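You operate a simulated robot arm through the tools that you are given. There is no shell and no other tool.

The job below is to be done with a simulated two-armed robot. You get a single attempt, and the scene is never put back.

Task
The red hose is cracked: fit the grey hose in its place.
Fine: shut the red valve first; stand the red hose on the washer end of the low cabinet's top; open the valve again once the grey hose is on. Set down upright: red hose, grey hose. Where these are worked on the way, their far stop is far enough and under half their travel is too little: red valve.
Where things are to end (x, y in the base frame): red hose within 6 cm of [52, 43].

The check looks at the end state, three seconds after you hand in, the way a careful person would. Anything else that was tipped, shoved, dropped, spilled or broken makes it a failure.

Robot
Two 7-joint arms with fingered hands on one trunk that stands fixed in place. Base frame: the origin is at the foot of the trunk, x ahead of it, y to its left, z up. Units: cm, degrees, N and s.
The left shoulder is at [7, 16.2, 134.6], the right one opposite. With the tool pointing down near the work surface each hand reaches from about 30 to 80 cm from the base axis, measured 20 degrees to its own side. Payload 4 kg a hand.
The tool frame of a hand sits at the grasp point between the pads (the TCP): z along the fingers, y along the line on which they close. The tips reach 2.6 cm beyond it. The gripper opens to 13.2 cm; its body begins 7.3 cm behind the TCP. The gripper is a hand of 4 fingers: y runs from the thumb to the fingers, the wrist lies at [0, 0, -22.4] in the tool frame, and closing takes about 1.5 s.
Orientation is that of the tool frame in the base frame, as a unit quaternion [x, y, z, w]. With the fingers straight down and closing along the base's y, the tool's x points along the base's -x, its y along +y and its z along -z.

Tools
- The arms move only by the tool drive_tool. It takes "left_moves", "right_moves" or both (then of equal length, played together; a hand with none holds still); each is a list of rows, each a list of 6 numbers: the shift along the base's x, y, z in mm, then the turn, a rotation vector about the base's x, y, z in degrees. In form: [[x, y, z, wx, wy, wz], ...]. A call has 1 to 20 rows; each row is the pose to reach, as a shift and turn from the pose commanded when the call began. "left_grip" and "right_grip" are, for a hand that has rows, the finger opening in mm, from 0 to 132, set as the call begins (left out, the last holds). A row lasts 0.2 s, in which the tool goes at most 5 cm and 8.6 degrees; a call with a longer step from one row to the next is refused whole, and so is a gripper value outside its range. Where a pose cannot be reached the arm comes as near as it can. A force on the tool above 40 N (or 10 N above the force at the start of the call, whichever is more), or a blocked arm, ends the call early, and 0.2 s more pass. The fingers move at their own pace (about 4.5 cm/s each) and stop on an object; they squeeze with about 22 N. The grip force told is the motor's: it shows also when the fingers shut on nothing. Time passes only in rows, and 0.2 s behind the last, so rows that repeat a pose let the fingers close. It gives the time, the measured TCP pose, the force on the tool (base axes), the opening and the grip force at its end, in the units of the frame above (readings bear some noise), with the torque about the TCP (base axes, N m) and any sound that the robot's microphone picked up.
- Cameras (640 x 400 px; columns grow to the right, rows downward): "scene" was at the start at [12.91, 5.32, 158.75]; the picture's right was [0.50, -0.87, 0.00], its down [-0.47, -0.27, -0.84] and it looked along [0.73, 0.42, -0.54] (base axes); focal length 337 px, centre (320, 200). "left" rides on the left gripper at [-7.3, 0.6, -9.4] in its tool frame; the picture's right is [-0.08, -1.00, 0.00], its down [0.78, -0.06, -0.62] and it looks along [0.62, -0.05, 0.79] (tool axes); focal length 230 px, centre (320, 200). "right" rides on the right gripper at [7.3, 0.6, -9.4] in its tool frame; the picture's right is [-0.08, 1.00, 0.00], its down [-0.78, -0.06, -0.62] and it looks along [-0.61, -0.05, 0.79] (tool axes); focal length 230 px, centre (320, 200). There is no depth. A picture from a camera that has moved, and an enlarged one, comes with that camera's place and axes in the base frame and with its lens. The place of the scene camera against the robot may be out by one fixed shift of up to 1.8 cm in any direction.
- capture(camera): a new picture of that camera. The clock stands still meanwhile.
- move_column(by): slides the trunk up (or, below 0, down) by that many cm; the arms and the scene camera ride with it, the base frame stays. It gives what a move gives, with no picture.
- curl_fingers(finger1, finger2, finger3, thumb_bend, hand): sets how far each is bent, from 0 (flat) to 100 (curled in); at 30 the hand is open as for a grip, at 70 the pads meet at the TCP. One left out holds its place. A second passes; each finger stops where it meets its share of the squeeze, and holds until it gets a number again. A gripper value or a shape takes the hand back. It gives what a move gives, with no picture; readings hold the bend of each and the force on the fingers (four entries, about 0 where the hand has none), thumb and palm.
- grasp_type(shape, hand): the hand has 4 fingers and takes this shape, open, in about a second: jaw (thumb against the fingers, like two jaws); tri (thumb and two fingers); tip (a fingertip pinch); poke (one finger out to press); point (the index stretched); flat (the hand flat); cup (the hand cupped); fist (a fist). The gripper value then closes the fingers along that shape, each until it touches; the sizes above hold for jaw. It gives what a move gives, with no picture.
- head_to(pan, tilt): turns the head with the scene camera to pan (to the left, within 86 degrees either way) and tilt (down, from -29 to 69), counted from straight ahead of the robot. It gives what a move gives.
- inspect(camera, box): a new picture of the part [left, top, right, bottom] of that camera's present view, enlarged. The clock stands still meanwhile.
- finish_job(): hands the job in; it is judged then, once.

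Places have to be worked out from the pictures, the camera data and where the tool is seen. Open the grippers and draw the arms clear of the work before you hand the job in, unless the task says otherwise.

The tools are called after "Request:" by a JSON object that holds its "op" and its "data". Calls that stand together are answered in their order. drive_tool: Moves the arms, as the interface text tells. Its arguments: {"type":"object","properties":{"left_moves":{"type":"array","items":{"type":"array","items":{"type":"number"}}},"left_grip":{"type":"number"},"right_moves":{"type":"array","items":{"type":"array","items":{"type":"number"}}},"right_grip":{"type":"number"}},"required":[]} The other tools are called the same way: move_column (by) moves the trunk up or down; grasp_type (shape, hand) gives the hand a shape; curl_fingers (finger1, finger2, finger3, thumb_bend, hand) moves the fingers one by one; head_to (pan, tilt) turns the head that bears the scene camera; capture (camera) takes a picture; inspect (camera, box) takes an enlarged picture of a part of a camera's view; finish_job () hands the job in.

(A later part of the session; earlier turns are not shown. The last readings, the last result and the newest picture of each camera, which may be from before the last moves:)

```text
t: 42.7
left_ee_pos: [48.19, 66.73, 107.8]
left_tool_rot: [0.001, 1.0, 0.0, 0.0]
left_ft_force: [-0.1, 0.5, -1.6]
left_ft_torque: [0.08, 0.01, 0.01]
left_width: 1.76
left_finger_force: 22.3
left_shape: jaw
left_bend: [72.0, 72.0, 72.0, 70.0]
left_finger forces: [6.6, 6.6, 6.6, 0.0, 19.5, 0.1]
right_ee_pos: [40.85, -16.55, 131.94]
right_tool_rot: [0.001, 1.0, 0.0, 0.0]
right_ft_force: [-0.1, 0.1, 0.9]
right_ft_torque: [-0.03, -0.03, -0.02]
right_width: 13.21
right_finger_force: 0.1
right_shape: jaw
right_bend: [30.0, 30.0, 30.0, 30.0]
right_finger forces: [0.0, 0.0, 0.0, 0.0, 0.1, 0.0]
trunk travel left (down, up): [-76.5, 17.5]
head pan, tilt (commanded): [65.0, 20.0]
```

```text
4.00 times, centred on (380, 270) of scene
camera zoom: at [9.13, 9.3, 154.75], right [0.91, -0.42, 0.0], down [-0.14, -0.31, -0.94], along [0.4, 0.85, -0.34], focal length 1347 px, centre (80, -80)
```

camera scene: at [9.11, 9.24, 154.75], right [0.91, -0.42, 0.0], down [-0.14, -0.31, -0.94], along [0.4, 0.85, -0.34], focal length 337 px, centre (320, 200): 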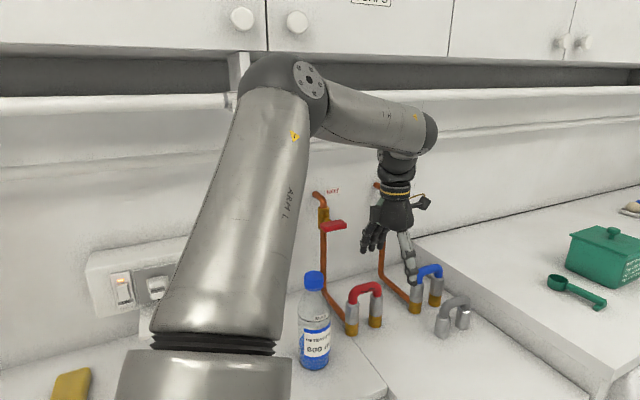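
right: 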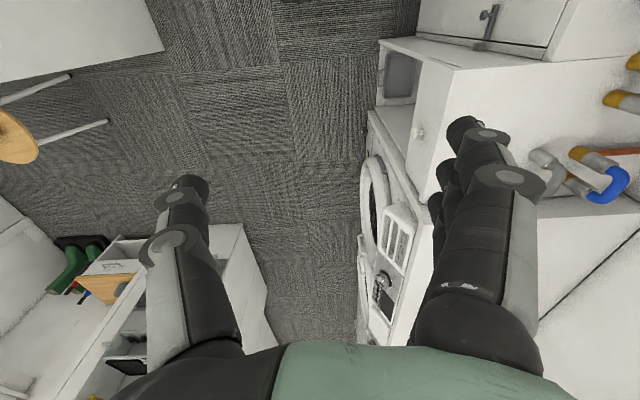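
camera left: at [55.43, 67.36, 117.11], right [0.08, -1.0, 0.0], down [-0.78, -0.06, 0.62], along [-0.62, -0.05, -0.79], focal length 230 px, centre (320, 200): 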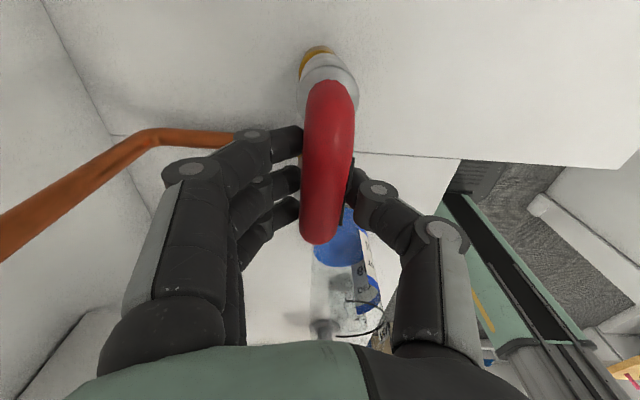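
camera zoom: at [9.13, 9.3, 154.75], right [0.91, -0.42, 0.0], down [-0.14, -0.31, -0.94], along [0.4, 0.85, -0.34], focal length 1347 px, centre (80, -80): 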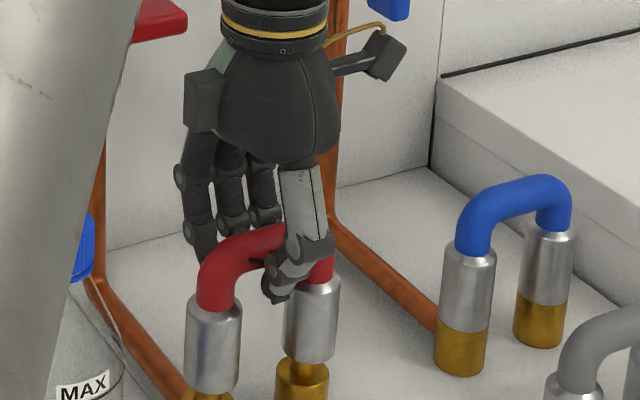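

The hose lifts with only about 1.6 N and slim spigots come into view below the sleeves. I lift it well clear and carry it to the free spot near (53, 43.5).

Request:
{"op": "drive_tool", "data": {"left_moves": [[0, 0, 20, 0, 0, 0], [0, 0, 45, 0, 0, 0], [0, 0, 75, 0, 0, 0], [8, -35, 78, 0, 0, 0], [16, -75, 78, 0, 0, 0], [24, -115, 78, 0, 0, 0], [32, -155, 78, 0, 0, 0], [40, -190, 75, 0, 0, 0], [46, -220, 65, 0, 0, 0], [48, -232, 50, 0, 0, 0], [48, -232, 50, 0, 0, 0]]}}

Request:
{"op": "capture", "data": {"camera": "left"}}

Request:
{"op": "capture", "data": {"camera": "scene"}}

```text
t: 45.1
left_ee_pos: [52.95, 43.4, 112.9]
left_tool_rot: [0.001, 1.0, 0.001, -0.001]
left_ft_force: [-0.1, -0.2, -1.1]
left_ft_torque: [-0.02, -0.01, -0.01]
left_width: 1.79
left_finger_force: 22.0
left_shape: jaw
left_bend: [72.0, 72.0, 72.0, 70.0]
left_finger forces: [6.7, 6.6, 6.3, 0.0, 19.6, 0.0]
right_ee_pos: [40.88, -16.47, 132.0]
right_tool_rot: [0.0, 1.0, 0.0, -0.001]
right_ft_force: [-0.5, 0.6, 0.0]
right_ft_torque: [0.01, -0.01, -0.05]
right_width: 13.2
right_finger_force: 0.0
right_shape: jaw
right_bend: [30.0, 30.0, 30.0, 30.0]
right_finger forces: [0.0, 0.0, 0.0, 0.0, 0.0, 0.0]
trunk travel left (down, up): [-76.5, 17.5]
head pan, tilt (commanded): [65.0, 20.0]
```

```text
taken
camera left: at [60.25, 44.17, 122.17], right [0.08, -1.0, 0.0], down [-0.78, -0.06, 0.62], along [-0.62, -0.05, -0.79], focal length 230 px, centre (320, 200)
```

left: 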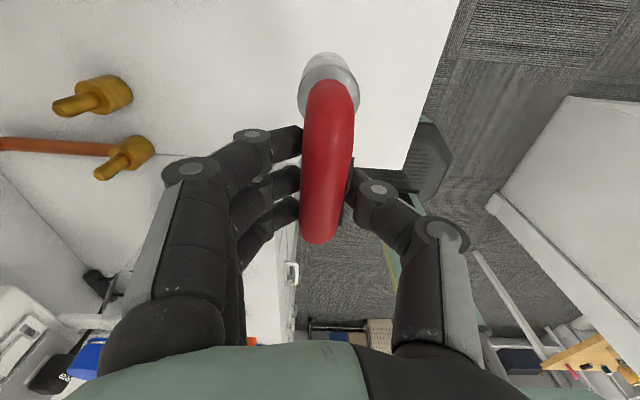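

```text
taken
camera scene: at [9.12, 9.3, 154.75], right [0.91, -0.42, 0.0], down [-0.14, -0.31, -0.94], along [0.4, 0.85, -0.34], focal length 337 px, centre (320, 200)
```

scene: 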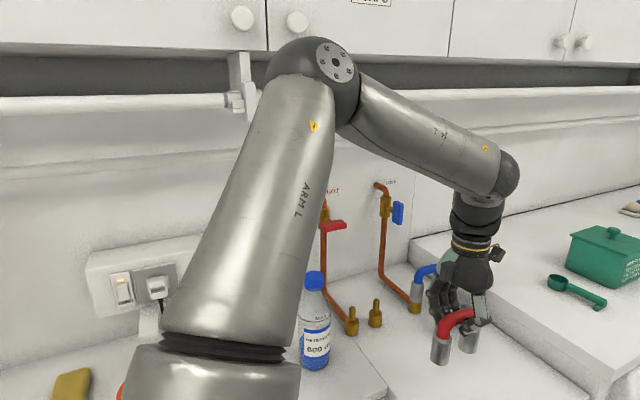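

The hose hangs upright at (52.6, 43.4) and the low cabinet's front-left corner is near (43, 29.5), so this spot is safely on the top. Before lowering I enlarge the exposed spigots to measure them.

Request:
{"op": "inspect", "data": {"camera": "left", "box": [30, 60, 180, 200]}}

Request:
{"op": "inspect", "data": {"camera": "scene", "box": [320, 260, 500, 380]}}

```text
2.86 times, centred on (105, 130) of left
camera zoom: at [60.25, 44.17, 122.17], right [0.08, -1.0, 0.0], down [-0.78, -0.06, 0.62], along [-0.62, -0.05, -0.79], focal length 657 px, centre (934, 400)
```

zoom: 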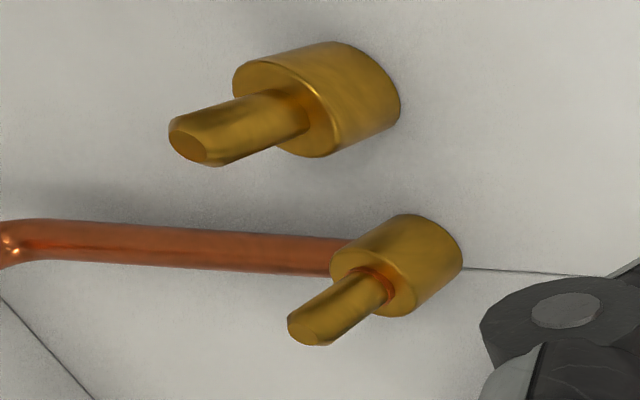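

```text
3.33 times, centred on (410, 320) of scene
camera zoom: at [9.12, 9.3, 154.75], right [0.91, -0.42, 0.0], down [-0.14, -0.31, -0.94], along [0.4, 0.85, -0.34], focal length 1122 px, centre (20, -200)
```

zoom: 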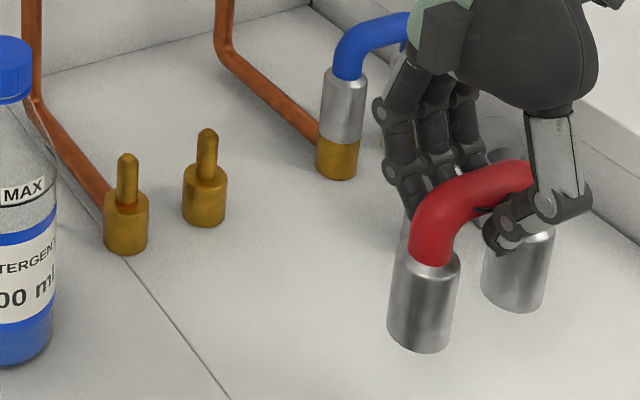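

Using the stronger baseline I now get the cabinet top at z≈93.8 and the spigots at about (44.7, 66.6) and (51.85, 66.5). The red hose should touch down at TCP z≈103.1, so I lower to just above that.

Request:
{"op": "drive_tool", "data": {"left_moves": [[-3, 0, -30, 0, 0, 0], [-3, 0, -55, 0, 0, 0], [-3, 0, -75, 0, 0, 0], [-3, 0, -86, 0, 0, 0], [-3, 0, -90, 0, 0, 0], [-3, 0, -90, 0, 0, 0]]}}

Request:
{"op": "inspect", "data": {"camera": "scene", "box": [400, 250, 520, 390]}}

```text
t: 46.5
left_ee_pos: [52.57, 43.54, 103.93]
left_tool_rot: [0.0, 1.0, 0.0, -0.001]
left_ft_force: [-0.8, 0.4, -0.7]
left_ft_torque: [0.0, 0.01, -0.02]
left_width: 1.77
left_finger_force: 22.5
left_shape: jaw
left_bend: [72.0, 72.0, 72.0, 70.0]
left_finger forces: [6.8, 6.6, 6.1, 0.0, 19.7, 0.0]
right_ee_pos: [40.9, -16.65, 132.0]
right_tool_rot: [-0.001, 1.0, 0.0, 0.0]
right_ft_force: [0.4, 0.0, 0.0]
right_ft_torque: [0.03, -0.01, 0.0]
right_width: 13.19
right_finger_force: 0.0
right_shape: jaw
right_bend: [30.0, 30.0, 30.0, 30.0]
right_finger forces: [0.0, 0.0, 0.0, 0.0, 0.0, 0.0]
trunk travel left (down, up): [-76.5, 17.5]
head pan, tilt (commanded): [65.0, 20.0]
```

```text
2.86 times, centred on (460, 320) of scene
camera zoom: at [9.13, 9.27, 154.75], right [0.91, -0.42, 0.0], down [-0.14, -0.31, -0.94], along [0.4, 0.85, -0.34], focal length 962 px, centre (-80, -143)
```

zoom: 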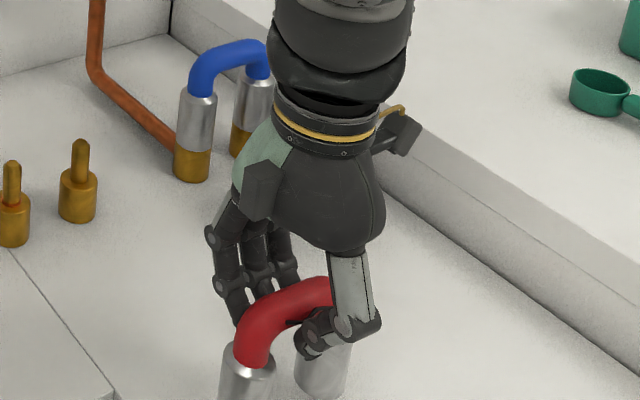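

No contact yet (force about −0.7 N) at TCP z 103.9. I lower in 1.5 mm steps to feel the touch.

Request:
{"op": "drive_tool", "data": {"left_moves": [[0, 0, -2, 0, 0, 0], [0, 0, -4, 0, 0, 0], [0, 0, -6, 0, 0, 0], [0, 0, -7, 0, 0, 0]]}}

```text
t: 47.5
left_ee_pos: [52.55, 43.57, 103.21]
left_tool_rot: [0.0, 1.0, 0.001, -0.002]
left_ft_force: [-0.9, 0.6, -1.6]
left_ft_torque: [0.01, 0.0, 0.0]
left_width: 1.79
left_finger_force: 22.0
left_shape: jaw
left_bend: [72.0, 72.0, 72.0, 70.0]
left_finger forces: [6.7, 6.6, 6.2, 0.0, 19.7, 0.0]
right_ee_pos: [40.88, -16.73, 131.96]
right_tool_rot: [0.001, 1.0, -0.001, 0.0]
right_ft_force: [-0.5, 0.6, 0.6]
right_ft_torque: [0.04, -0.02, 0.0]
right_width: 13.21
right_finger_force: 0.1
right_shape: jaw
right_bend: [30.0, 30.0, 30.0, 30.0]
right_finger forces: [0.0, 0.1, 0.0, 0.0, 0.0, 0.0]
trunk travel left (down, up): [-76.5, 17.5]
head pan, tilt (commanded): [65.0, 20.0]
```

Still no contact at z 103.2, so I continue down in small steps.

Request:
{"op": "drive_tool", "data": {"left_moves": [[0, 0, -2, 0, 0, 0], [0, 0, -4, 0, 0, 0], [0, 0, -6, 0, 0, 0], [0, 0, -8, 0, 0, 0]]}}

Request:
{"op": "head_to", "data": {"pan": 45, "tilt": 45}}

Request:
{"op": "capture", "data": {"camera": "scene"}}

```text
t: 48.5
left_ee_pos: [52.67, 43.57, 102.38]
left_tool_rot: [0.001, 1.0, 0.001, -0.001]
left_ft_force: [0.2, -1.3, -0.9]
left_ft_torque: [-0.03, -0.02, -0.01]
left_width: 1.79
left_finger_force: 22.1
left_shape: jaw
left_bend: [72.0, 72.0, 72.0, 70.0]
left_finger forces: [6.6, 6.6, 6.1, 0.0, 19.8, 0.0]
right_ee_pos: [40.74, -16.71, 131.97]
right_tool_rot: [0.001, 1.0, 0.001, 0.0]
right_ft_force: [0.7, 1.0, -0.8]
right_ft_torque: [-0.01, 0.03, -0.02]
right_width: 13.19
right_finger_force: 0.0
right_shape: jaw
right_bend: [30.0, 30.0, 30.0, 30.0]
right_finger forces: [0.0, 0.0, 0.0, 0.1, 0.1, 0.1]
trunk travel left (down, up): [-76.5, 17.5]
head pan, tilt (commanded): [65.0, 20.0]
```

```text
t: 49.4
left_ee_pos: [52.68, 43.48, 102.3]
left_tool_rot: [0.001, 1.0, 0.001, 0.0]
left_ft_force: [0.0, 0.4, -1.9]
left_ft_torque: [-0.02, 0.0, 0.02]
left_width: 1.81
left_finger_force: 21.9
left_shape: jaw
left_bend: [72.0, 72.0, 72.0, 70.0]
left_finger forces: [6.8, 6.5, 6.2, 0.1, 19.7, 0.0]
right_ee_pos: [40.82, -16.63, 132.03]
right_tool_rot: [0.0, 1.0, 0.0, -0.001]
right_ft_force: [-0.2, -0.5, -0.1]
right_ft_torque: [-0.01, 0.0, 0.0]
right_width: 13.15
right_finger_force: 0.0
right_shape: jaw
right_bend: [30.0, 30.0, 30.0, 30.0]
right_finger forces: [0.0, 0.0, 0.0, 0.1, 0.0, 0.0]
trunk travel left (down, up): [-76.5, 17.5]
head pan, tilt (commanded): [45.0, 45.0]
```

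```text
taken
camera scene: at [10.95, 6.6, 150.89], right [0.71, -0.71, 0.0], down [-0.5, -0.5, -0.71], along [0.5, 0.5, -0.71], focal length 337 px, centre (320, 200)
```

scene: 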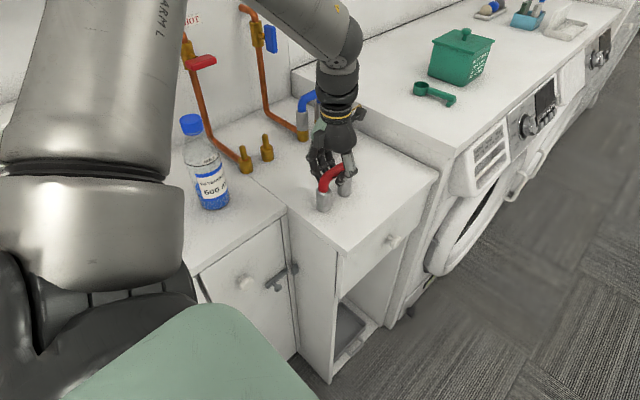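

Request:
{"op": "inspect", "data": {"camera": "scene", "box": [270, 130, 400, 240]}}

```text
3.64 times, centred on (335, 185) of scene
camera zoom: at [10.95, 6.6, 150.89], right [0.71, -0.71, 0.0], down [-0.5, -0.5, -0.71], along [0.5, 0.5, -0.71], focal length 1224 px, centre (266, 254)
```

zoom: 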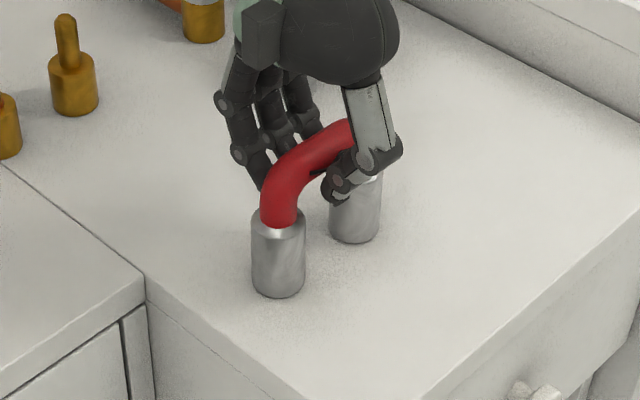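

The hose bottoms look just above the surface. I keep lowering in 1–2 mm steps until the force changes.

Request:
{"op": "drive_tool", "data": {"left_moves": [[0, 0, -2, 0, 0, 0], [0, 0, -4, 0, 0, 0], [0, 0, -6, 0, 0, 0], [0, 0, -8, 0, 0, 0]]}}

```text
t: 50.4
left_ee_pos: [52.76, 43.36, 101.92]
left_tool_rot: [0.001, 1.0, 0.003, 0.003]
left_ft_force: [2.5, 5.0, 30.7]
left_ft_torque: [0.23, -0.02, -0.02]
left_width: 1.95
left_finger_force: 22.2
left_shape: jaw
left_bend: [72.0, 73.0, 73.0, 71.0]
left_finger forces: [10.3, 10.3, 10.4, 0.0, 26.1, 0.1]
right_ee_pos: [40.6, -16.86, 132.07]
right_tool_rot: [0.0, 1.0, 0.001, 0.001]
right_ft_force: [-0.5, -0.5, 0.5]
right_ft_torque: [0.01, -0.01, -0.02]
right_width: 13.18
right_finger_force: 0.2
right_shape: jaw
right_bend: [30.0, 30.0, 30.0, 30.0]
right_finger forces: [0.1, 0.1, 0.0, 0.0, 0.0, 0.1]
trunk travel left (down, up): [-76.5, 17.5]
head pan, tilt (commanded): [45.0, 45.0]
```

Contact: 30 N upward at TCP z≈101.9, so the hose stands at TCP≈102.1. I relieve the load by about 5 mm of command, check, then open.

Request:
{"op": "drive_tool", "data": {"left_moves": [[0, 0, 3, 0, 0, 0], [0, 0, 5, 0, 0, 0], [0, 0, 5, 0, 0, 0]]}}

```text
t: 51.2
left_ee_pos: [52.52, 43.36, 102.09]
left_tool_rot: [0.001, 1.0, 0.001, -0.002]
left_ft_force: [2.3, 1.1, 12.1]
left_ft_torque: [0.09, -0.08, -0.05]
left_width: 1.96
left_finger_force: 22.4
left_shape: jaw
left_bend: [72.0, 73.0, 73.0, 71.0]
left_finger forces: [8.5, 8.7, 8.2, 0.0, 24.3, 0.0]
right_ee_pos: [40.76, -16.74, 131.88]
right_tool_rot: [0.001, 1.0, 0.0, -0.001]
right_ft_force: [0.6, 0.4, 0.1]
right_ft_torque: [0.03, 0.04, 0.02]
right_width: 13.17
right_finger_force: 0.1
right_shape: jaw
right_bend: [30.0, 30.0, 30.0, 30.0]
right_finger forces: [0.0, 0.0, 0.1, 0.0, 0.1, 0.1]
trunk travel left (down, up): [-76.5, 17.5]
head pan, tilt (commanded): [45.0, 45.0]
```

Force is still 12 N; I raise 2 mm more and then open the jaws fully.

Request:
{"op": "drive_tool", "data": {"left_moves": [[0, 0, 2, 0, 0, 0], [0, 0, 2, 0, 0, 0]]}}

Request:
{"op": "drive_tool", "data": {"left_moves": [[0, 0, 0, 0, 0, 0], [0, 0, 0, 0, 0, 0], [0, 0, 0, 0, 0, 0], [0, 0, 0, 0, 0, 0], [0, 0, 0, 0, 0, 0], [0, 0, 0, 0, 0, 0], [0, 0, 0, 0, 0, 0], [0, 0, 0, 0, 0, 0]], "left_grip": 132}}

Request:
{"op": "inspect", "data": {"camera": "scene", "box": [270, 130, 400, 240]}}

Request:
{"op": "capture", "data": {"camera": "left"}}

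```text
t: 51.8
left_ee_pos: [52.41, 43.41, 102.16]
left_tool_rot: [0.001, 1.0, 0.001, -0.003]
left_ft_force: [-0.5, 0.2, 0.7]
left_ft_torque: [0.03, 0.02, 0.0]
left_width: 1.91
left_finger_force: 22.1
left_shape: jaw
left_bend: [72.0, 72.0, 73.0, 71.0]
left_finger forces: [7.4, 7.2, 7.0, 0.0, 21.6, 0.0]
right_ee_pos: [40.69, -16.76, 132.01]
right_tool_rot: [0.0, 1.0, 0.0, -0.001]
right_ft_force: [-0.1, -0.4, 0.5]
right_ft_torque: [-0.02, 0.04, -0.01]
right_width: 13.21
right_finger_force: 0.0
right_shape: jaw
right_bend: [30.0, 30.0, 30.0, 30.0]
right_finger forces: [0.0, 0.0, 0.0, 0.0, 0.0, 0.0]
trunk travel left (down, up): [-76.5, 17.5]
head pan, tilt (commanded): [45.0, 45.0]
```

```text
t: 53.6
left_ee_pos: [52.62, 43.47, 102.3]
left_tool_rot: [0.001, 1.0, 0.002, 0.0]
left_ft_force: [-0.4, -0.4, 0.4]
left_ft_torque: [-0.01, 0.01, 0.0]
left_width: 13.2
left_finger_force: 0.0
left_shape: jaw
left_bend: [30.0, 30.0, 30.0, 30.0]
left_finger forces: [0.0, 0.1, 0.1, 0.0, 0.1, 0.1]
right_ee_pos: [40.77, -16.61, 132.0]
right_tool_rot: [0.001, 1.0, 0.0, 0.001]
right_ft_force: [-0.6, 1.1, -0.4]
right_ft_torque: [-0.01, -0.01, -0.01]
right_width: 13.18
right_finger_force: 0.1
right_shape: jaw
right_bend: [30.0, 30.0, 30.0, 30.0]
right_finger forces: [0.0, 0.0, 0.1, 0.0, 0.0, 0.0]
trunk travel left (down, up): [-76.5, 17.5]
head pan, tilt (commanded): [45.0, 45.0]
```

```text
3.64 times, centred on (335, 185) of scene
camera zoom: at [10.95, 6.59, 150.88], right [0.71, -0.71, 0.0], down [-0.5, -0.5, -0.71], along [0.5, 0.5, -0.71], focal length 1224 px, centre (266, 254)
```

zoom: 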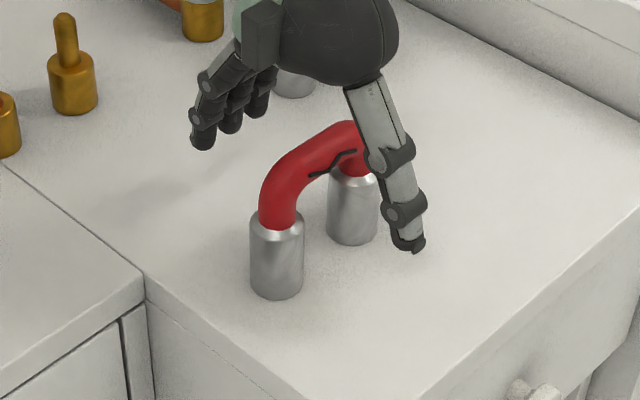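

```text
taken
camera left: at [59.91, 44.13, 111.54], right [0.08, -1.0, 0.0], down [-0.78, -0.06, 0.62], along [-0.62, -0.05, -0.79], focal length 230 px, centre (320, 200)
```

left: 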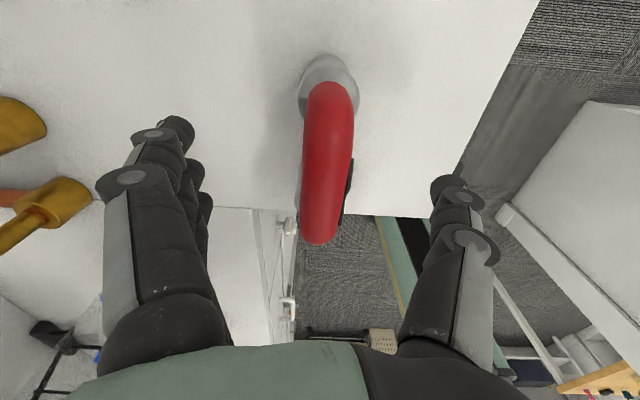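

The red hose stands upright near (52.5, 43.4). I lift straight up clear of it and then move towards the grey hose, estimated around (69, 56.7).

Request:
{"op": "drive_tool", "data": {"left_moves": [[0, 0, 40, 0, 0, 0], [0, 0, 85, 0, 0, 0], [0, 0, 130, 0, 0, 0], [30, 25, 145, 0, 0, 0], [60, 50, 145, 0, 0, 0], [90, 75, 145, 0, 0, 0], [120, 100, 145, 0, 0, 0], [140, 125, 145, 0, 0, 0]]}}

Request:
{"op": "capture", "data": {"camera": "left"}}

Request:
{"op": "capture", "data": {"camera": "scene"}}

```text
t: 55.4
left_ee_pos: [60.68, 53.04, 114.46]
left_tool_rot: [0.0, 1.0, 0.001, 0.001]
left_ft_force: [-0.6, -0.2, -0.1]
left_ft_torque: [0.0, 0.02, 0.02]
left_width: 13.18
left_finger_force: 0.1
left_shape: jaw
left_bend: [30.0, 30.0, 30.0, 30.0]
left_finger forces: [0.1, 0.0, 0.0, 0.0, 0.0, 0.1]
left hand out of reach, approached as far as the arm can: row 6, 7, 8
right_ee_pos: [40.85, -16.59, 131.94]
right_tool_rot: [0.0, 1.0, 0.0, 0.0]
right_ft_force: [-0.5, 0.9, 0.7]
right_ft_torque: [-0.03, 0.04, 0.04]
right_width: 13.2
right_finger_force: 0.0
right_shape: jaw
right_bend: [30.0, 30.0, 30.0, 30.0]
right_finger forces: [0.1, 0.1, 0.1, 0.0, 0.1, 0.1]
trunk travel left (down, up): [-76.5, 17.5]
head pan, tilt (commanded): [45.0, 45.0]
```

```text
taken
camera left: at [67.98, 53.74, 123.81], right [0.08, -1.0, 0.0], down [-0.79, -0.06, 0.61], along [-0.61, -0.05, -0.79], focal length 230 px, centre (320, 200)
```

left: 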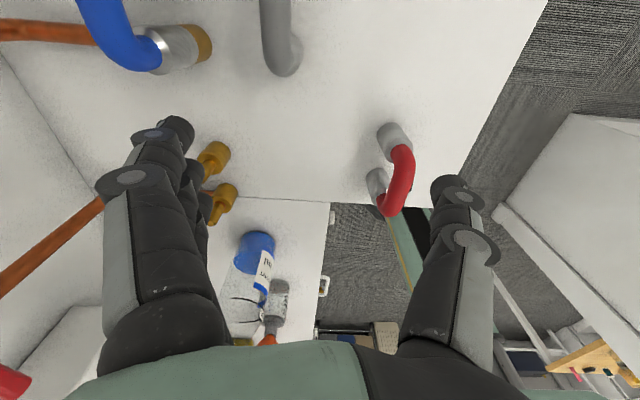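

```text
taken
camera scene: at [10.98, 6.62, 150.88], right [0.71, -0.71, 0.0], down [-0.5, -0.5, -0.71], along [0.5, 0.5, -0.71], focal length 337 px, centre (320, 200)
```

scene: 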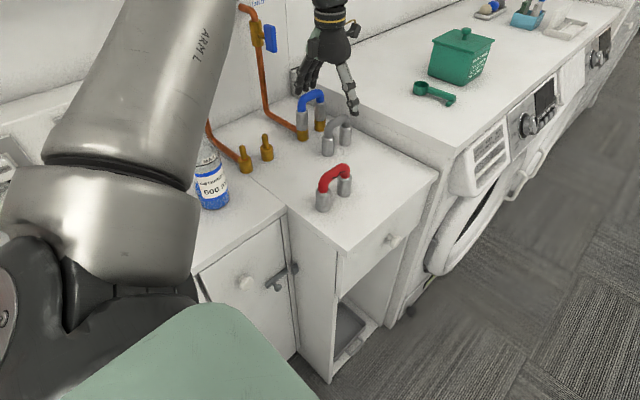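

The red hose is standing free. The arm's full stretch is about 65 cm from shoulder to wrist, so for the grey hose I lean the hand about 28° outward and look from there.

Request:
{"op": "drive_tool", "data": {"left_moves": [[0, 0, 0, 3.8, -5.9, 0], [0, 0, 0, 7.6, -11.8, 0], [0, 0, 0, 11.5, -17.6, 0], [0, 0, 0, 15.3, -23.5, 0], [20, 10, 5, 15.3, -23.5, 0], [40, 20, 10, 15.3, -23.5, 0], [60, 28, 15, 15.3, -23.5, 0], [60, 28, 15, 15.3, -23.5, 0]]}}

Request:
{"op": "capture", "data": {"camera": "left"}}

Request:
{"op": "capture", "data": {"camera": "scene"}}

```text
t: 57.2
left_ee_pos: [66.73, 55.87, 115.93]
left_tool_rot: [0.0, 0.97, 0.133, 0.203]
left_ft_force: [0.3, 0.0, -0.2]
left_ft_torque: [0.02, -0.01, -0.01]
left_width: 13.18
left_finger_force: 0.1
left_shape: jaw
left_bend: [30.0, 30.0, 30.0, 30.0]
left_finger forces: [0.1, 0.0, 0.0, 0.0, 0.0, 0.1]
right_ee_pos: [40.82, -16.71, 132.05]
right_tool_rot: [0.0, 1.0, -0.001, 0.0]
right_ft_force: [-0.6, 0.9, -0.6]
right_ft_torque: [0.01, -0.02, -0.01]
right_width: 13.19
right_finger_force: 0.1
right_shape: jaw
right_bend: [30.0, 30.0, 30.0, 30.0]
right_finger forces: [0.0, 0.1, 0.0, 0.1, 0.0, 0.0]
trunk travel left (down, up): [-76.5, 17.5]
head pan, tilt (commanded): [45.0, 45.0]
```

```text
taken
camera left: at [69.77, 53.76, 127.19], right [0.12, -0.97, -0.23], down [-0.96, -0.18, 0.22], along [-0.25, 0.19, -0.95], focal length 230 px, centre (320, 200)
```

left: 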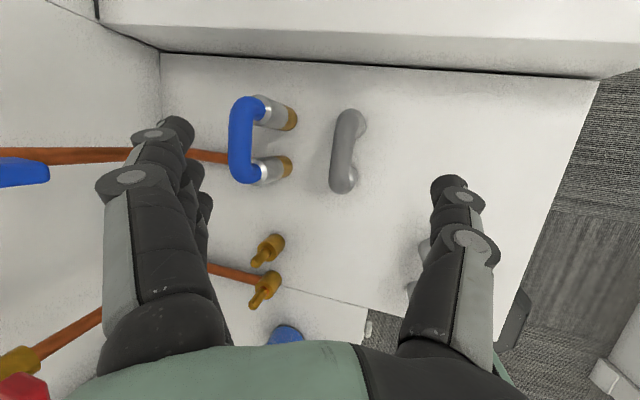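

```text
taken
camera scene: at [10.92, 6.6, 150.88], right [0.71, -0.71, 0.0], down [-0.5, -0.5, -0.71], along [0.5, 0.5, -0.71], focal length 337 px, centre (320, 200)
```

scene: 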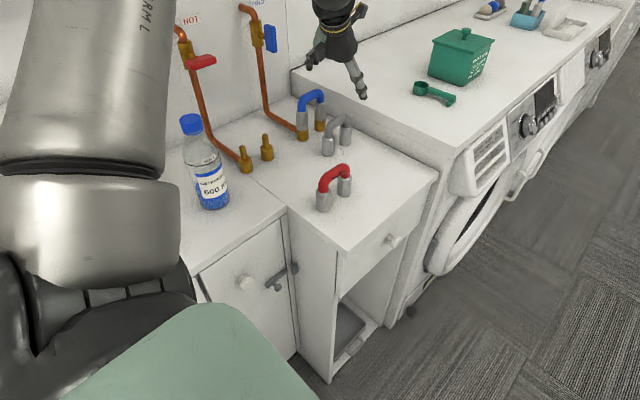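

From here the hand camera sees the grey hose, spigots and blue hose from above. I enlarge to measure the grey hose and spigot tips.

Request:
{"op": "inspect", "data": {"camera": "left", "box": [290, 80, 410, 220]}}

Request:
{"op": "inspect", "data": {"camera": "left", "box": [210, 210, 320, 330]}}

```text
2.86 times, centred on (350, 150) of left
camera zoom: at [69.77, 53.76, 127.19], right [0.12, -0.97, -0.23], down [-0.96, -0.18, 0.22], along [-0.25, 0.19, -0.95], focal length 657 px, centre (234, 343)
```

zoom: 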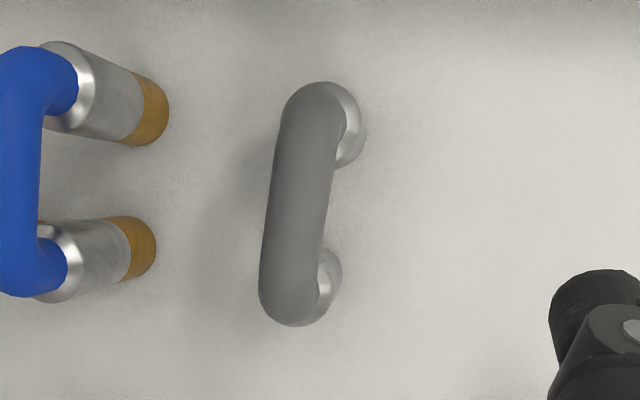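

```text
3.33 times, centred on (265, 270) of left
camera zoom: at [69.77, 53.76, 127.19], right [0.12, -0.97, -0.23], down [-0.96, -0.18, 0.22], along [-0.25, 0.19, -0.95], focal length 767 px, centre (503, -33)
```

zoom: 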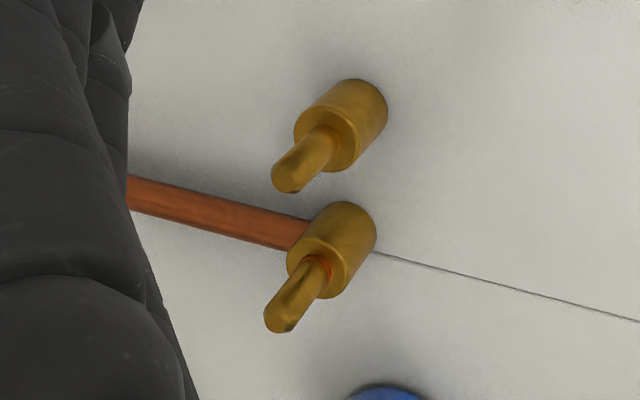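

The grey hose is centred at about (68.8, 56.8), parallel to x, and the spigot tips are near (45.0, 66.9) and (52.1, 66.8) at z≈101. Since the blue hose is close behind, I narrow the jaws to 6 cm, move above the grey hose and look again.

Request:
{"op": "drive_tool", "data": {"left_moves": [[10, 5, 0, 0, 0, 0], [21, 9, -10, 0, 0, 0], [21, 9, -30, 0, 0, 0], [21, 9, -50, 0, 0, 0], [21, 9, -60, 0, 0, 0], [21, 9, -60, 0, 0, 0]], "left_grip": 60}}

Request:
{"op": "capture", "data": {"camera": "left"}}

Request:
{"op": "inspect", "data": {"camera": "scene", "box": [270, 60, 400, 170]}}

```text
t: 58.6
left_ee_pos: [68.84, 56.65, 109.95]
left_tool_rot: [0.0, 0.97, 0.133, 0.201]
left_ft_force: [0.2, -0.2, 0.0]
left_ft_torque: [0.0, -0.01, -0.02]
left_width: 6.08
left_finger_force: 0.1
left_shape: jaw
left_bend: [73.0, 73.0, 73.0, 70.0]
left_finger forces: [0.1, 0.0, 0.1, 0.0, 0.1, 0.0]
right_ee_pos: [40.79, -16.64, 132.0]
right_tool_rot: [0.001, 1.0, 0.0, 0.0]
right_ft_force: [0.4, 0.0, 0.4]
right_ft_torque: [-0.01, -0.01, 0.02]
right_width: 13.2
right_finger_force: 0.0
right_shape: jaw
right_bend: [30.0, 30.0, 30.0, 30.0]
right_finger forces: [0.0, 0.1, 0.1, 0.1, 0.0, 0.1]
trunk travel left (down, up): [-76.5, 17.5]
head pan, tilt (commanded): [45.0, 45.0]
```

```text
taken
camera left: at [71.78, 54.6, 121.19], right [0.12, -0.97, -0.23], down [-0.96, -0.17, 0.22], along [-0.25, 0.19, -0.95], focal length 230 px, centre (320, 200)
```

left: 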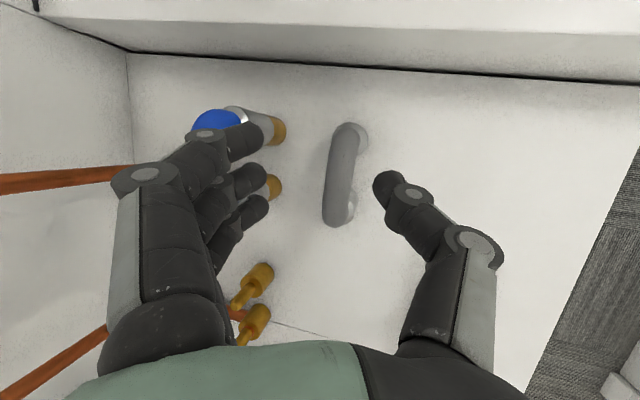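

```text
3.64 times, centred on (335, 115) of scene
camera zoom: at [10.91, 6.58, 150.89], right [0.71, -0.71, 0.0], down [-0.5, -0.5, -0.71], along [0.5, 0.5, -0.71], focal length 1224 px, centre (266, 509)
```

zoom: 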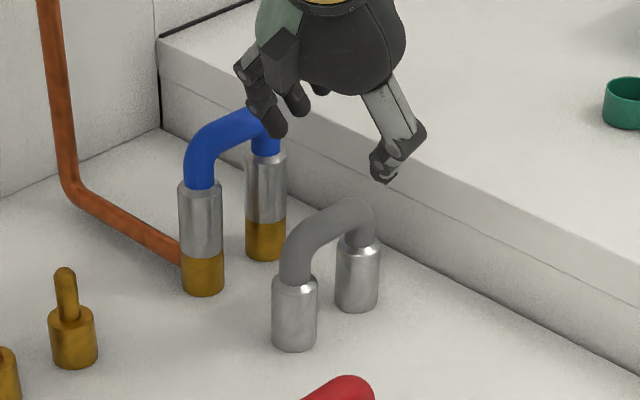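

The 6 cm opening is well placed on both sides of the grey tube, clear of the blue hose. I go down to the tube (TCP z≈102.2) and look once more.

Request:
{"op": "drive_tool", "data": {"left_moves": [[1, 1, -25, 0, 0, 0], [1, 1, -50, 0, 0, 0], [1, 1, -68, 0, 0, 0], [1, 1, -77, 0, 0, 0], [1, 1, -77, 0, 0, 0]]}}

Request:
{"op": "capture", "data": {"camera": "left"}}

Request:
{"op": "inspect", "data": {"camera": "scene", "box": [270, 60, 400, 170]}}

```text
t: 59.8
left_ee_pos: [68.9, 56.84, 102.34]
left_tool_rot: [0.0, 0.97, 0.133, 0.201]
left_ft_force: [-0.2, 0.0, -0.1]
left_ft_torque: [-0.03, -0.01, 0.01]
left_width: 6.08
left_finger_force: 0.1
left_shape: jaw
left_bend: [73.0, 73.0, 73.0, 70.0]
left_finger forces: [0.0, 0.1, 0.0, 0.1, 0.0, 0.0]
right_ee_pos: [40.84, -16.73, 132.01]
right_tool_rot: [0.0, 1.0, 0.0, 0.0]
right_ft_force: [-0.1, -0.3, -0.5]
right_ft_torque: [0.01, 0.01, 0.0]
right_width: 13.2
right_finger_force: 0.0
right_shape: jaw
right_bend: [30.0, 30.0, 30.0, 30.0]
right_finger forces: [0.1, 0.0, 0.0, 0.1, 0.0, 0.0]
trunk travel left (down, up): [-76.5, 17.5]
head pan, tilt (commanded): [45.0, 45.0]
```

```text
taken
camera left: at [71.95, 54.76, 113.52], right [0.12, -0.97, -0.23], down [-0.96, -0.18, 0.22], along [-0.25, 0.19, -0.95], focal length 230 px, centre (320, 200)
```

left: 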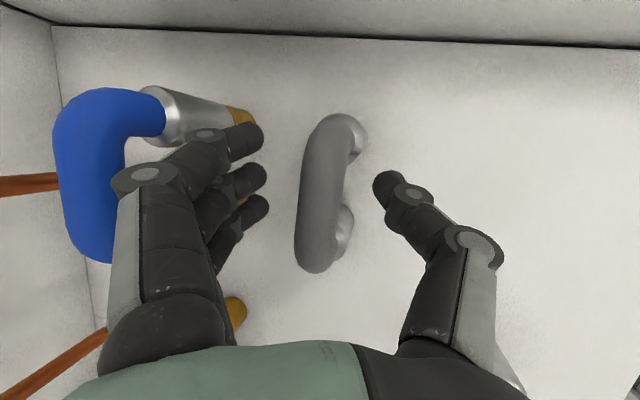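

```text
3.64 times, centred on (335, 115) of scene
camera zoom: at [10.93, 6.59, 150.88], right [0.71, -0.71, 0.0], down [-0.5, -0.5, -0.71], along [0.5, 0.5, -0.71], focal length 1224 px, centre (266, 509)
```

zoom: 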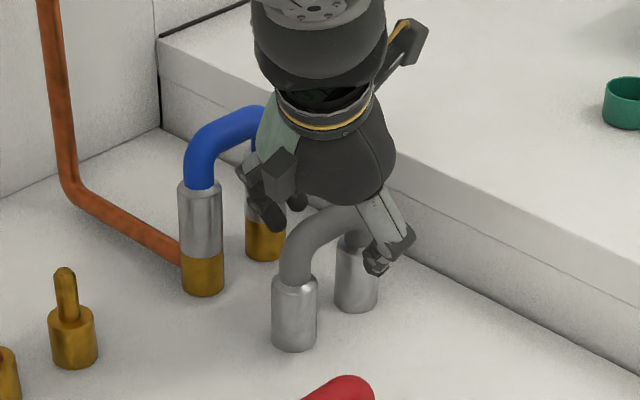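

The tube is centred between thumb and fingers at the right depth (width 45 px ≈ 2.3 cm). I close the jaws.

Request:
{"op": "drive_tool", "data": {"left_moves": [[0, 0, 0, 0, 0, 0], [0, 0, 0, 0, 0, 0], [0, 0, 0, 0, 0, 0], [0, 0, 0, 0, 0, 0], [0, 0, 0, 0, 0, 0], [0, 0, 0, 0, 0, 0], [0, 0, 0, 0, 0, 0]], "left_grip": 0}}

Request:
{"op": "capture", "data": {"camera": "left"}}

Request:
{"op": "inspect", "data": {"camera": "scene", "box": [270, 60, 400, 170]}}

```text
t: 61.4
left_ee_pos: [68.97, 56.78, 102.33]
left_tool_rot: [0.0, 0.97, 0.133, 0.202]
left_ft_force: [0.1, 0.3, 0.1]
left_ft_torque: [-0.05, 0.04, -0.02]
left_width: 1.85
left_finger_force: 22.0
left_shape: jaw
left_bend: [72.0, 72.0, 72.0, 70.0]
left_finger forces: [6.4, 6.3, 6.3, 0.0, 19.3, 0.0]
right_ee_pos: [40.77, -16.74, 132.04]
right_tool_rot: [0.0, 1.0, -0.001, 0.0]
right_ft_force: [0.1, -0.3, -1.3]
right_ft_torque: [-0.02, 0.0, -0.02]
right_width: 13.18
right_finger_force: 0.0
right_shape: jaw
right_bend: [30.0, 30.0, 30.0, 30.0]
right_finger forces: [0.0, 0.0, 0.0, 0.0, 0.0, 0.0]
trunk travel left (down, up): [-76.5, 17.5]
head pan, tilt (commanded): [45.0, 45.0]
```

```text
taken
camera left: at [71.95, 54.75, 113.52], right [0.12, -0.97, -0.23], down [-0.96, -0.18, 0.22], along [-0.25, 0.19, -0.95], focal length 230 px, centre (320, 200)
```

left: 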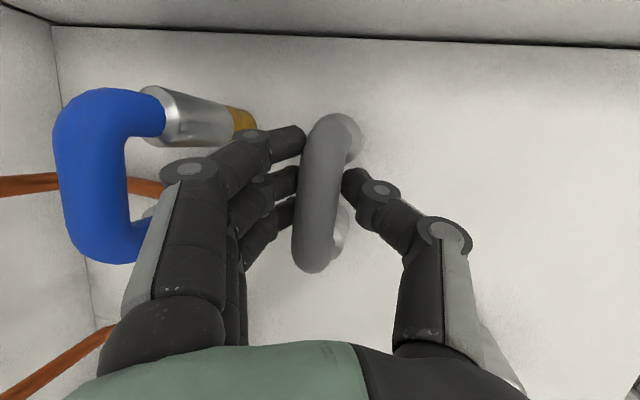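

```text
3.64 times, centred on (335, 115) of scene
camera zoom: at [10.95, 6.58, 150.88], right [0.71, -0.71, 0.0], down [-0.5, -0.5, -0.71], along [0.5, 0.5, -0.71], focal length 1224 px, centre (266, 509)
```

zoom: 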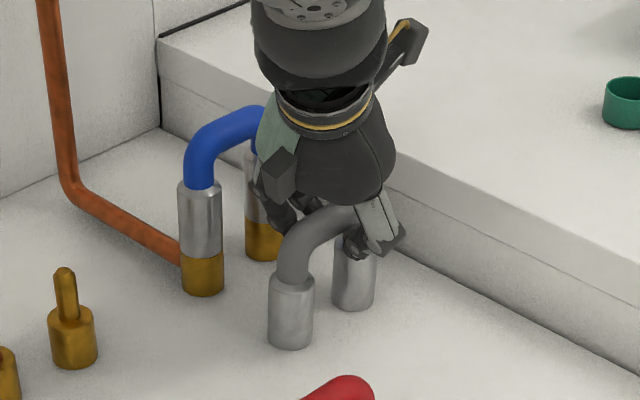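

The grey hose is held evenly (1.85 cm, 22 N). I lift it 11 cm straight up, move towards −x clear of the blue hose, then over the spigots, stopping above them.

Request:
{"op": "drive_tool", "data": {"left_moves": [[0, 0, 25, 0, 0, 0], [0, 0, 65, 0, 0, 0], [0, 0, 110, 0, 0, 0], [-40, 0, 115, 0, 0, 0], [-85, 0, 115, 0, 0, 0], [-130, 5, 115, 0, 0, 0], [-170, 20, 115, 0, 0, 0], [-195, 45, 115, 0, 0, 0], [-205, 75, 115, 0, 0, 0], [-205, 99, 115, 0, 0, 0], [-205, 99, 115, 0, 0, 0]]}}

Request:
{"op": "head_to", "data": {"pan": 58, "tilt": 38}}

Request:
{"op": "capture", "data": {"camera": "scene"}}

Request:
{"op": "capture", "data": {"camera": "left"}}

```text
t: 63.8
left_ee_pos: [48.42, 66.77, 113.79]
left_tool_rot: [0.0, 0.97, 0.133, 0.202]
left_ft_force: [-0.5, -0.1, -1.5]
left_ft_torque: [-0.01, 0.0, -0.01]
left_width: 1.86
left_finger_force: 21.6
left_shape: jaw
left_bend: [72.0, 72.0, 72.0, 70.0]
left_finger forces: [6.2, 6.3, 6.3, 0.0, 18.7, 0.0]
right_ee_pos: [40.86, -16.71, 131.91]
right_tool_rot: [0.0, 1.0, 0.001, -0.001]
right_ft_force: [0.9, 0.2, -0.1]
right_ft_torque: [-0.01, 0.0, -0.01]
right_width: 13.17
right_finger_force: 0.2
right_shape: jaw
right_bend: [30.0, 30.0, 30.0, 30.0]
right_finger forces: [0.0, 0.1, 0.0, 0.1, 0.0, 0.0]
trunk travel left (down, up): [-76.5, 17.5]
head pan, tilt (commanded): [45.0, 45.0]
```

```text
t: 64.5
left_ee_pos: [48.48, 66.8, 113.79]
left_tool_rot: [0.0, 0.97, 0.133, 0.202]
left_ft_force: [0.8, 0.1, -0.9]
left_ft_torque: [-0.04, -0.03, -0.02]
left_width: 1.83
left_finger_force: 22.4
left_shape: jaw
left_bend: [72.0, 72.0, 72.0, 70.0]
left_finger forces: [6.1, 6.3, 6.3, 0.1, 18.7, 0.1]
right_ee_pos: [40.86, -16.68, 131.96]
right_tool_rot: [0.0, 1.0, 0.001, 0.0]
right_ft_force: [0.0, 0.1, 0.5]
right_ft_torque: [-0.02, 0.01, 0.0]
right_width: 13.18
right_finger_force: 0.0
right_shape: jaw
right_bend: [30.0, 30.0, 30.0, 30.0]
right_finger forces: [0.1, 0.0, 0.0, 0.1, 0.0, 0.1]
trunk travel left (down, up): [-76.5, 17.5]
head pan, tilt (commanded): [58.0, 38.0]
```

```text
taken
camera scene: at [9.77, 8.16, 151.9], right [0.85, -0.53, 0.0], down [-0.33, -0.52, -0.79], along [0.42, 0.67, -0.62], focal length 337 px, centre (320, 200)
```

scene: 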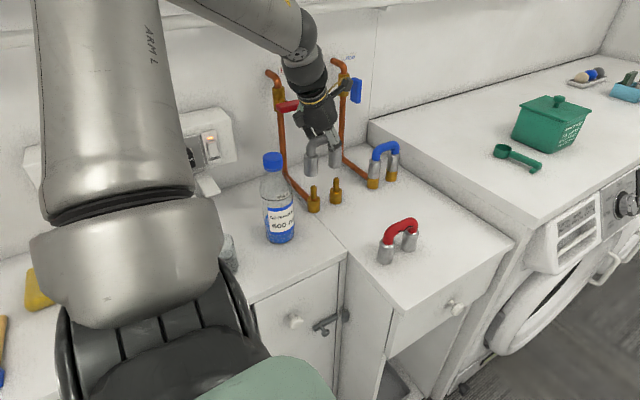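

```text
taken
camera left: at [51.44, 64.66, 124.99], right [0.12, -0.97, -0.23], down [-0.96, -0.18, 0.22], along [-0.25, 0.19, -0.95], focal length 230 px, centre (320, 200)
```

left: 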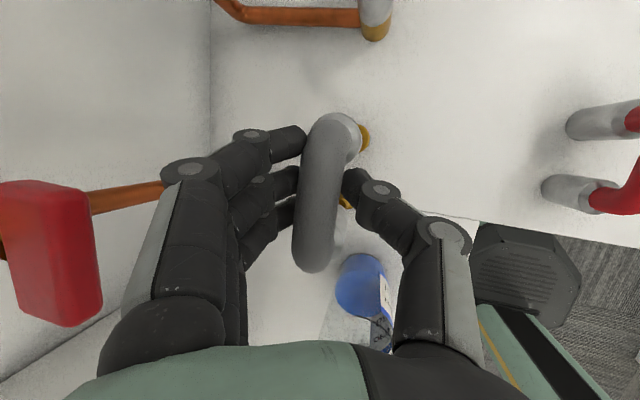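

The grey hose hangs above the two spigots. I enlarge the scene view to compare its legs with the pins.

Request:
{"op": "inspect", "data": {"camera": "scene", "box": [280, 120, 370, 220]}}

Request:
{"op": "inspect", "data": {"camera": "left", "box": [270, 100, 400, 290]}}

```text
4.00 times, centred on (325, 170) of scene
camera zoom: at [9.77, 8.16, 151.9], right [0.85, -0.53, 0.0], down [-0.33, -0.52, -0.79], along [0.42, 0.67, -0.62], focal length 1347 px, centre (300, 320)
```

zoom: 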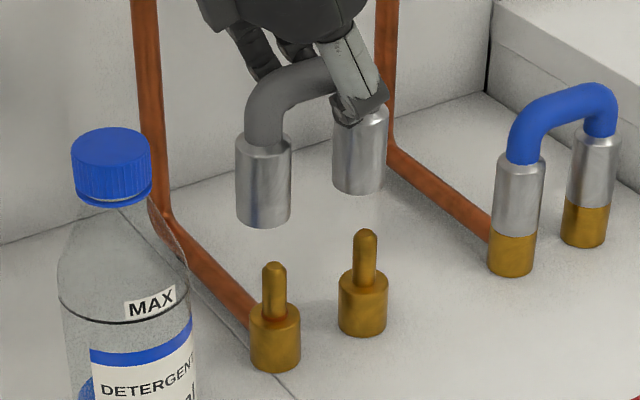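

```text
2.11 times, centred on (335, 195) of left
camera zoom: at [51.44, 64.66, 124.99], right [0.12, -0.97, -0.23], down [-0.96, -0.18, 0.22], along [-0.25, 0.19, -0.95], focal length 484 px, centre (288, 210)
```

zoom: 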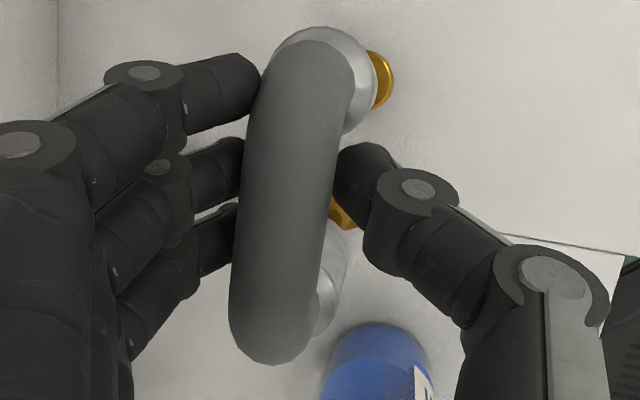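

Comparing legs with pins in both cameras, the hose is about 5–6 mm too far in −x and close in y. I shift +5.5 mm in x and lower to about 1 cm above the pin tips, then compare again.

Request:
{"op": "drive_tool", "data": {"left_moves": [[5.5, 0, 0, 0, 0, 0], [5.5, 0, -12, 0, 0, 0], [5.5, 0, -22, 0, 0, 0], [5.5, 0, -28, 0, 0, 0], [5.5, 0, -28, 0, 0, 0]]}}

Request:
{"op": "inspect", "data": {"camera": "scene", "box": [290, 140, 360, 220]}}

Request:
{"op": "inspect", "data": {"camera": "left", "box": [270, 100, 400, 290]}}

```text
t: 65.7
left_ee_pos: [49.07, 66.9, 110.91]
left_tool_rot: [0.001, 0.97, 0.133, 0.202]
left_ft_force: [0.6, 0.2, -0.9]
left_ft_torque: [-0.01, 0.01, 0.0]
left_width: 1.86
left_finger_force: 21.8
left_shape: jaw
left_bend: [72.0, 72.0, 72.0, 70.0]
left_finger forces: [6.2, 6.1, 6.3, 0.0, 18.7, 0.0]
right_ee_pos: [40.85, -16.61, 132.03]
right_tool_rot: [0.001, 1.0, 0.001, 0.001]
right_ft_force: [-0.2, -0.2, -0.4]
right_ft_torque: [0.0, 0.0, 0.02]
right_width: 13.18
right_finger_force: 0.0
right_shape: jaw
right_bend: [30.0, 30.0, 30.0, 30.0]
right_finger forces: [0.1, 0.1, 0.0, 0.0, 0.0, 0.0]
trunk travel left (down, up): [-76.5, 17.5]
head pan, tilt (commanded): [58.0, 38.0]
```

```text
5.00 times, centred on (325, 180) of scene
camera zoom: at [9.77, 8.17, 151.91], right [0.85, -0.53, 0.0], down [-0.33, -0.52, -0.79], along [0.42, 0.67, -0.62], focal length 1683 px, centre (295, 300)
```

zoom: 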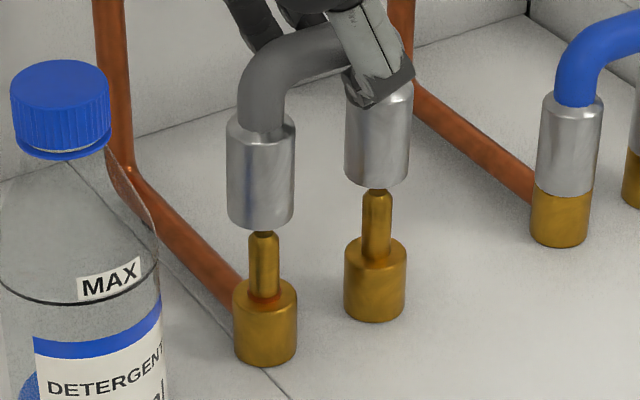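

```text
2.11 times, centred on (335, 195) of left
camera zoom: at [51.96, 64.64, 122.17], right [0.12, -0.97, -0.23], down [-0.96, -0.18, 0.22], along [-0.25, 0.19, -0.95], focal length 484 px, centre (288, 210)
```

zoom: 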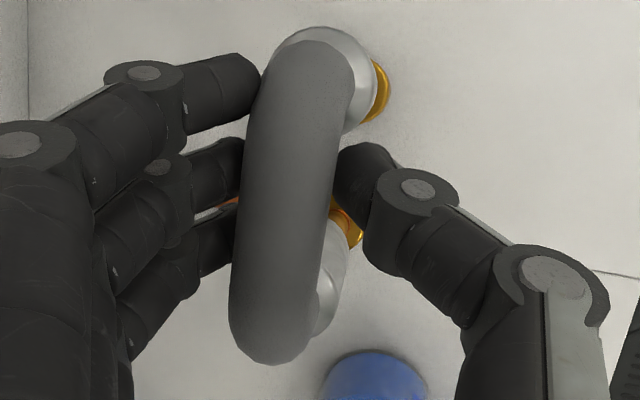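

In both cameras the legs now line up with the pins to within about 2 mm; the best estimate asks for roughly −1.5 mm in y. I correct that and lower 1.2 cm slowly, watching the force.

Request:
{"op": "drive_tool", "data": {"left_moves": [[0.5, -1.5, 0, 0, 0, 0], [0.5, -1.5, -3, 0, 0, 0], [0.5, -1.5, -6, 0, 0, 0], [0.5, -1.5, -9, 0, 0, 0], [0.5, -1.5, -12, 0, 0, 0]]}}

Request:
{"op": "inspect", "data": {"camera": "scene", "box": [290, 140, 360, 220]}}

```text
t: 66.9
left_ee_pos: [48.93, 66.63, 109.81]
left_tool_rot: [0.0, 0.97, 0.134, 0.201]
left_ft_force: [0.1, -0.1, -1.7]
left_ft_torque: [-0.02, -0.01, 0.0]
left_width: 1.84
left_finger_force: 21.9
left_shape: jaw
left_bend: [72.0, 72.0, 72.0, 70.0]
left_finger forces: [6.1, 6.1, 6.2, 0.0, 18.6, 0.1]
right_ee_pos: [40.78, -16.57, 131.97]
right_tool_rot: [-0.001, 1.0, 0.0, 0.0]
right_ft_force: [-0.1, -0.5, 0.5]
right_ft_torque: [0.02, 0.01, 0.01]
right_width: 13.2
right_finger_force: 0.1
right_shape: jaw
right_bend: [30.0, 30.0, 30.0, 30.0]
right_finger forces: [0.0, 0.0, 0.1, 0.0, 0.0, 0.1]
trunk travel left (down, up): [-76.5, 17.5]
head pan, tilt (commanded): [58.0, 38.0]
```

```text
5.00 times, centred on (325, 180) of scene
camera zoom: at [9.78, 8.19, 151.9], right [0.85, -0.53, 0.0], down [-0.33, -0.52, -0.79], along [0.42, 0.67, -0.62], focal length 1683 px, centre (295, 300)
```

zoom: 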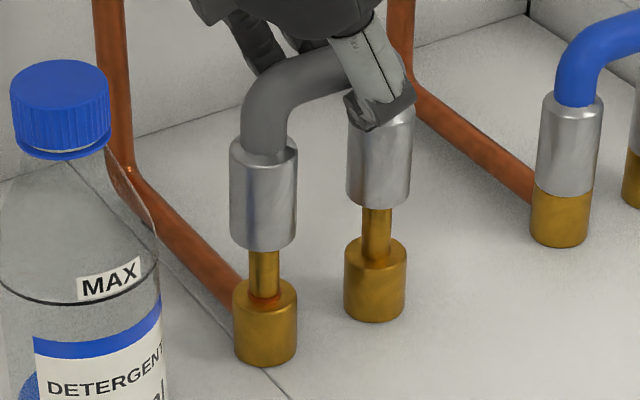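

Force is still only the hose's weight and the legs sit over the pins in the image. I continue down in 2–3 mm steps.

Request:
{"op": "drive_tool", "data": {"left_moves": [[0, -0.5, -3, 0, 0, 0], [0, -0.5, -6, 0, 0, 0], [0, -0.5, -8, 0, 0, 0], [0, -0.5, -10, 0, 0, 0]]}}

Request:
{"op": "inspect", "data": {"camera": "scene", "box": [290, 140, 360, 220]}}

```text
t: 67.9
left_ee_pos: [48.98, 66.45, 108.82]
left_tool_rot: [0.001, 0.97, 0.133, 0.201]
left_ft_force: [-0.9, 0.4, -0.6]
left_ft_torque: [0.02, 0.0, 0.0]
left_width: 1.85
left_finger_force: 22.3
left_shape: jaw
left_bend: [72.0, 72.0, 72.0, 70.0]
left_finger forces: [6.1, 6.2, 6.3, 0.0, 18.8, 0.0]
right_ee_pos: [40.82, -16.53, 132.04]
right_tool_rot: [0.0, 1.0, 0.0, 0.001]
right_ft_force: [-0.1, -0.2, -0.1]
right_ft_torque: [-0.04, -0.03, 0.02]
right_width: 13.22
right_finger_force: 0.1
right_shape: jaw
right_bend: [30.0, 30.0, 30.0, 30.0]
right_finger forces: [0.0, 0.0, 0.0, 0.1, 0.1, 0.0]
trunk travel left (down, up): [-76.5, 17.5]
head pan, tilt (commanded): [58.0, 38.0]
```

```text
5.00 times, centred on (325, 180) of scene
camera zoom: at [9.78, 8.18, 151.91], right [0.85, -0.53, 0.0], down [-0.33, -0.52, -0.79], along [0.42, 0.67, -0.62], focal length 1683 px, centre (295, 300)
```

zoom: 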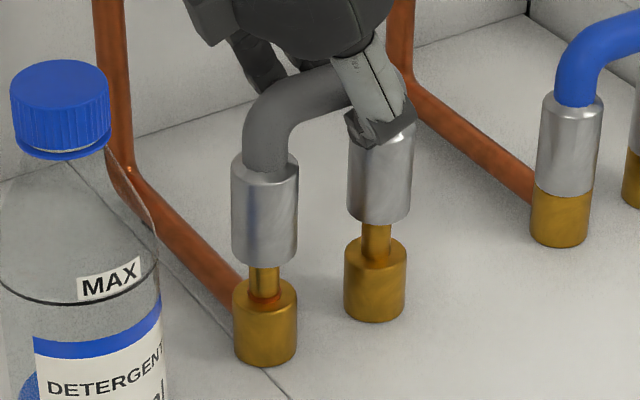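

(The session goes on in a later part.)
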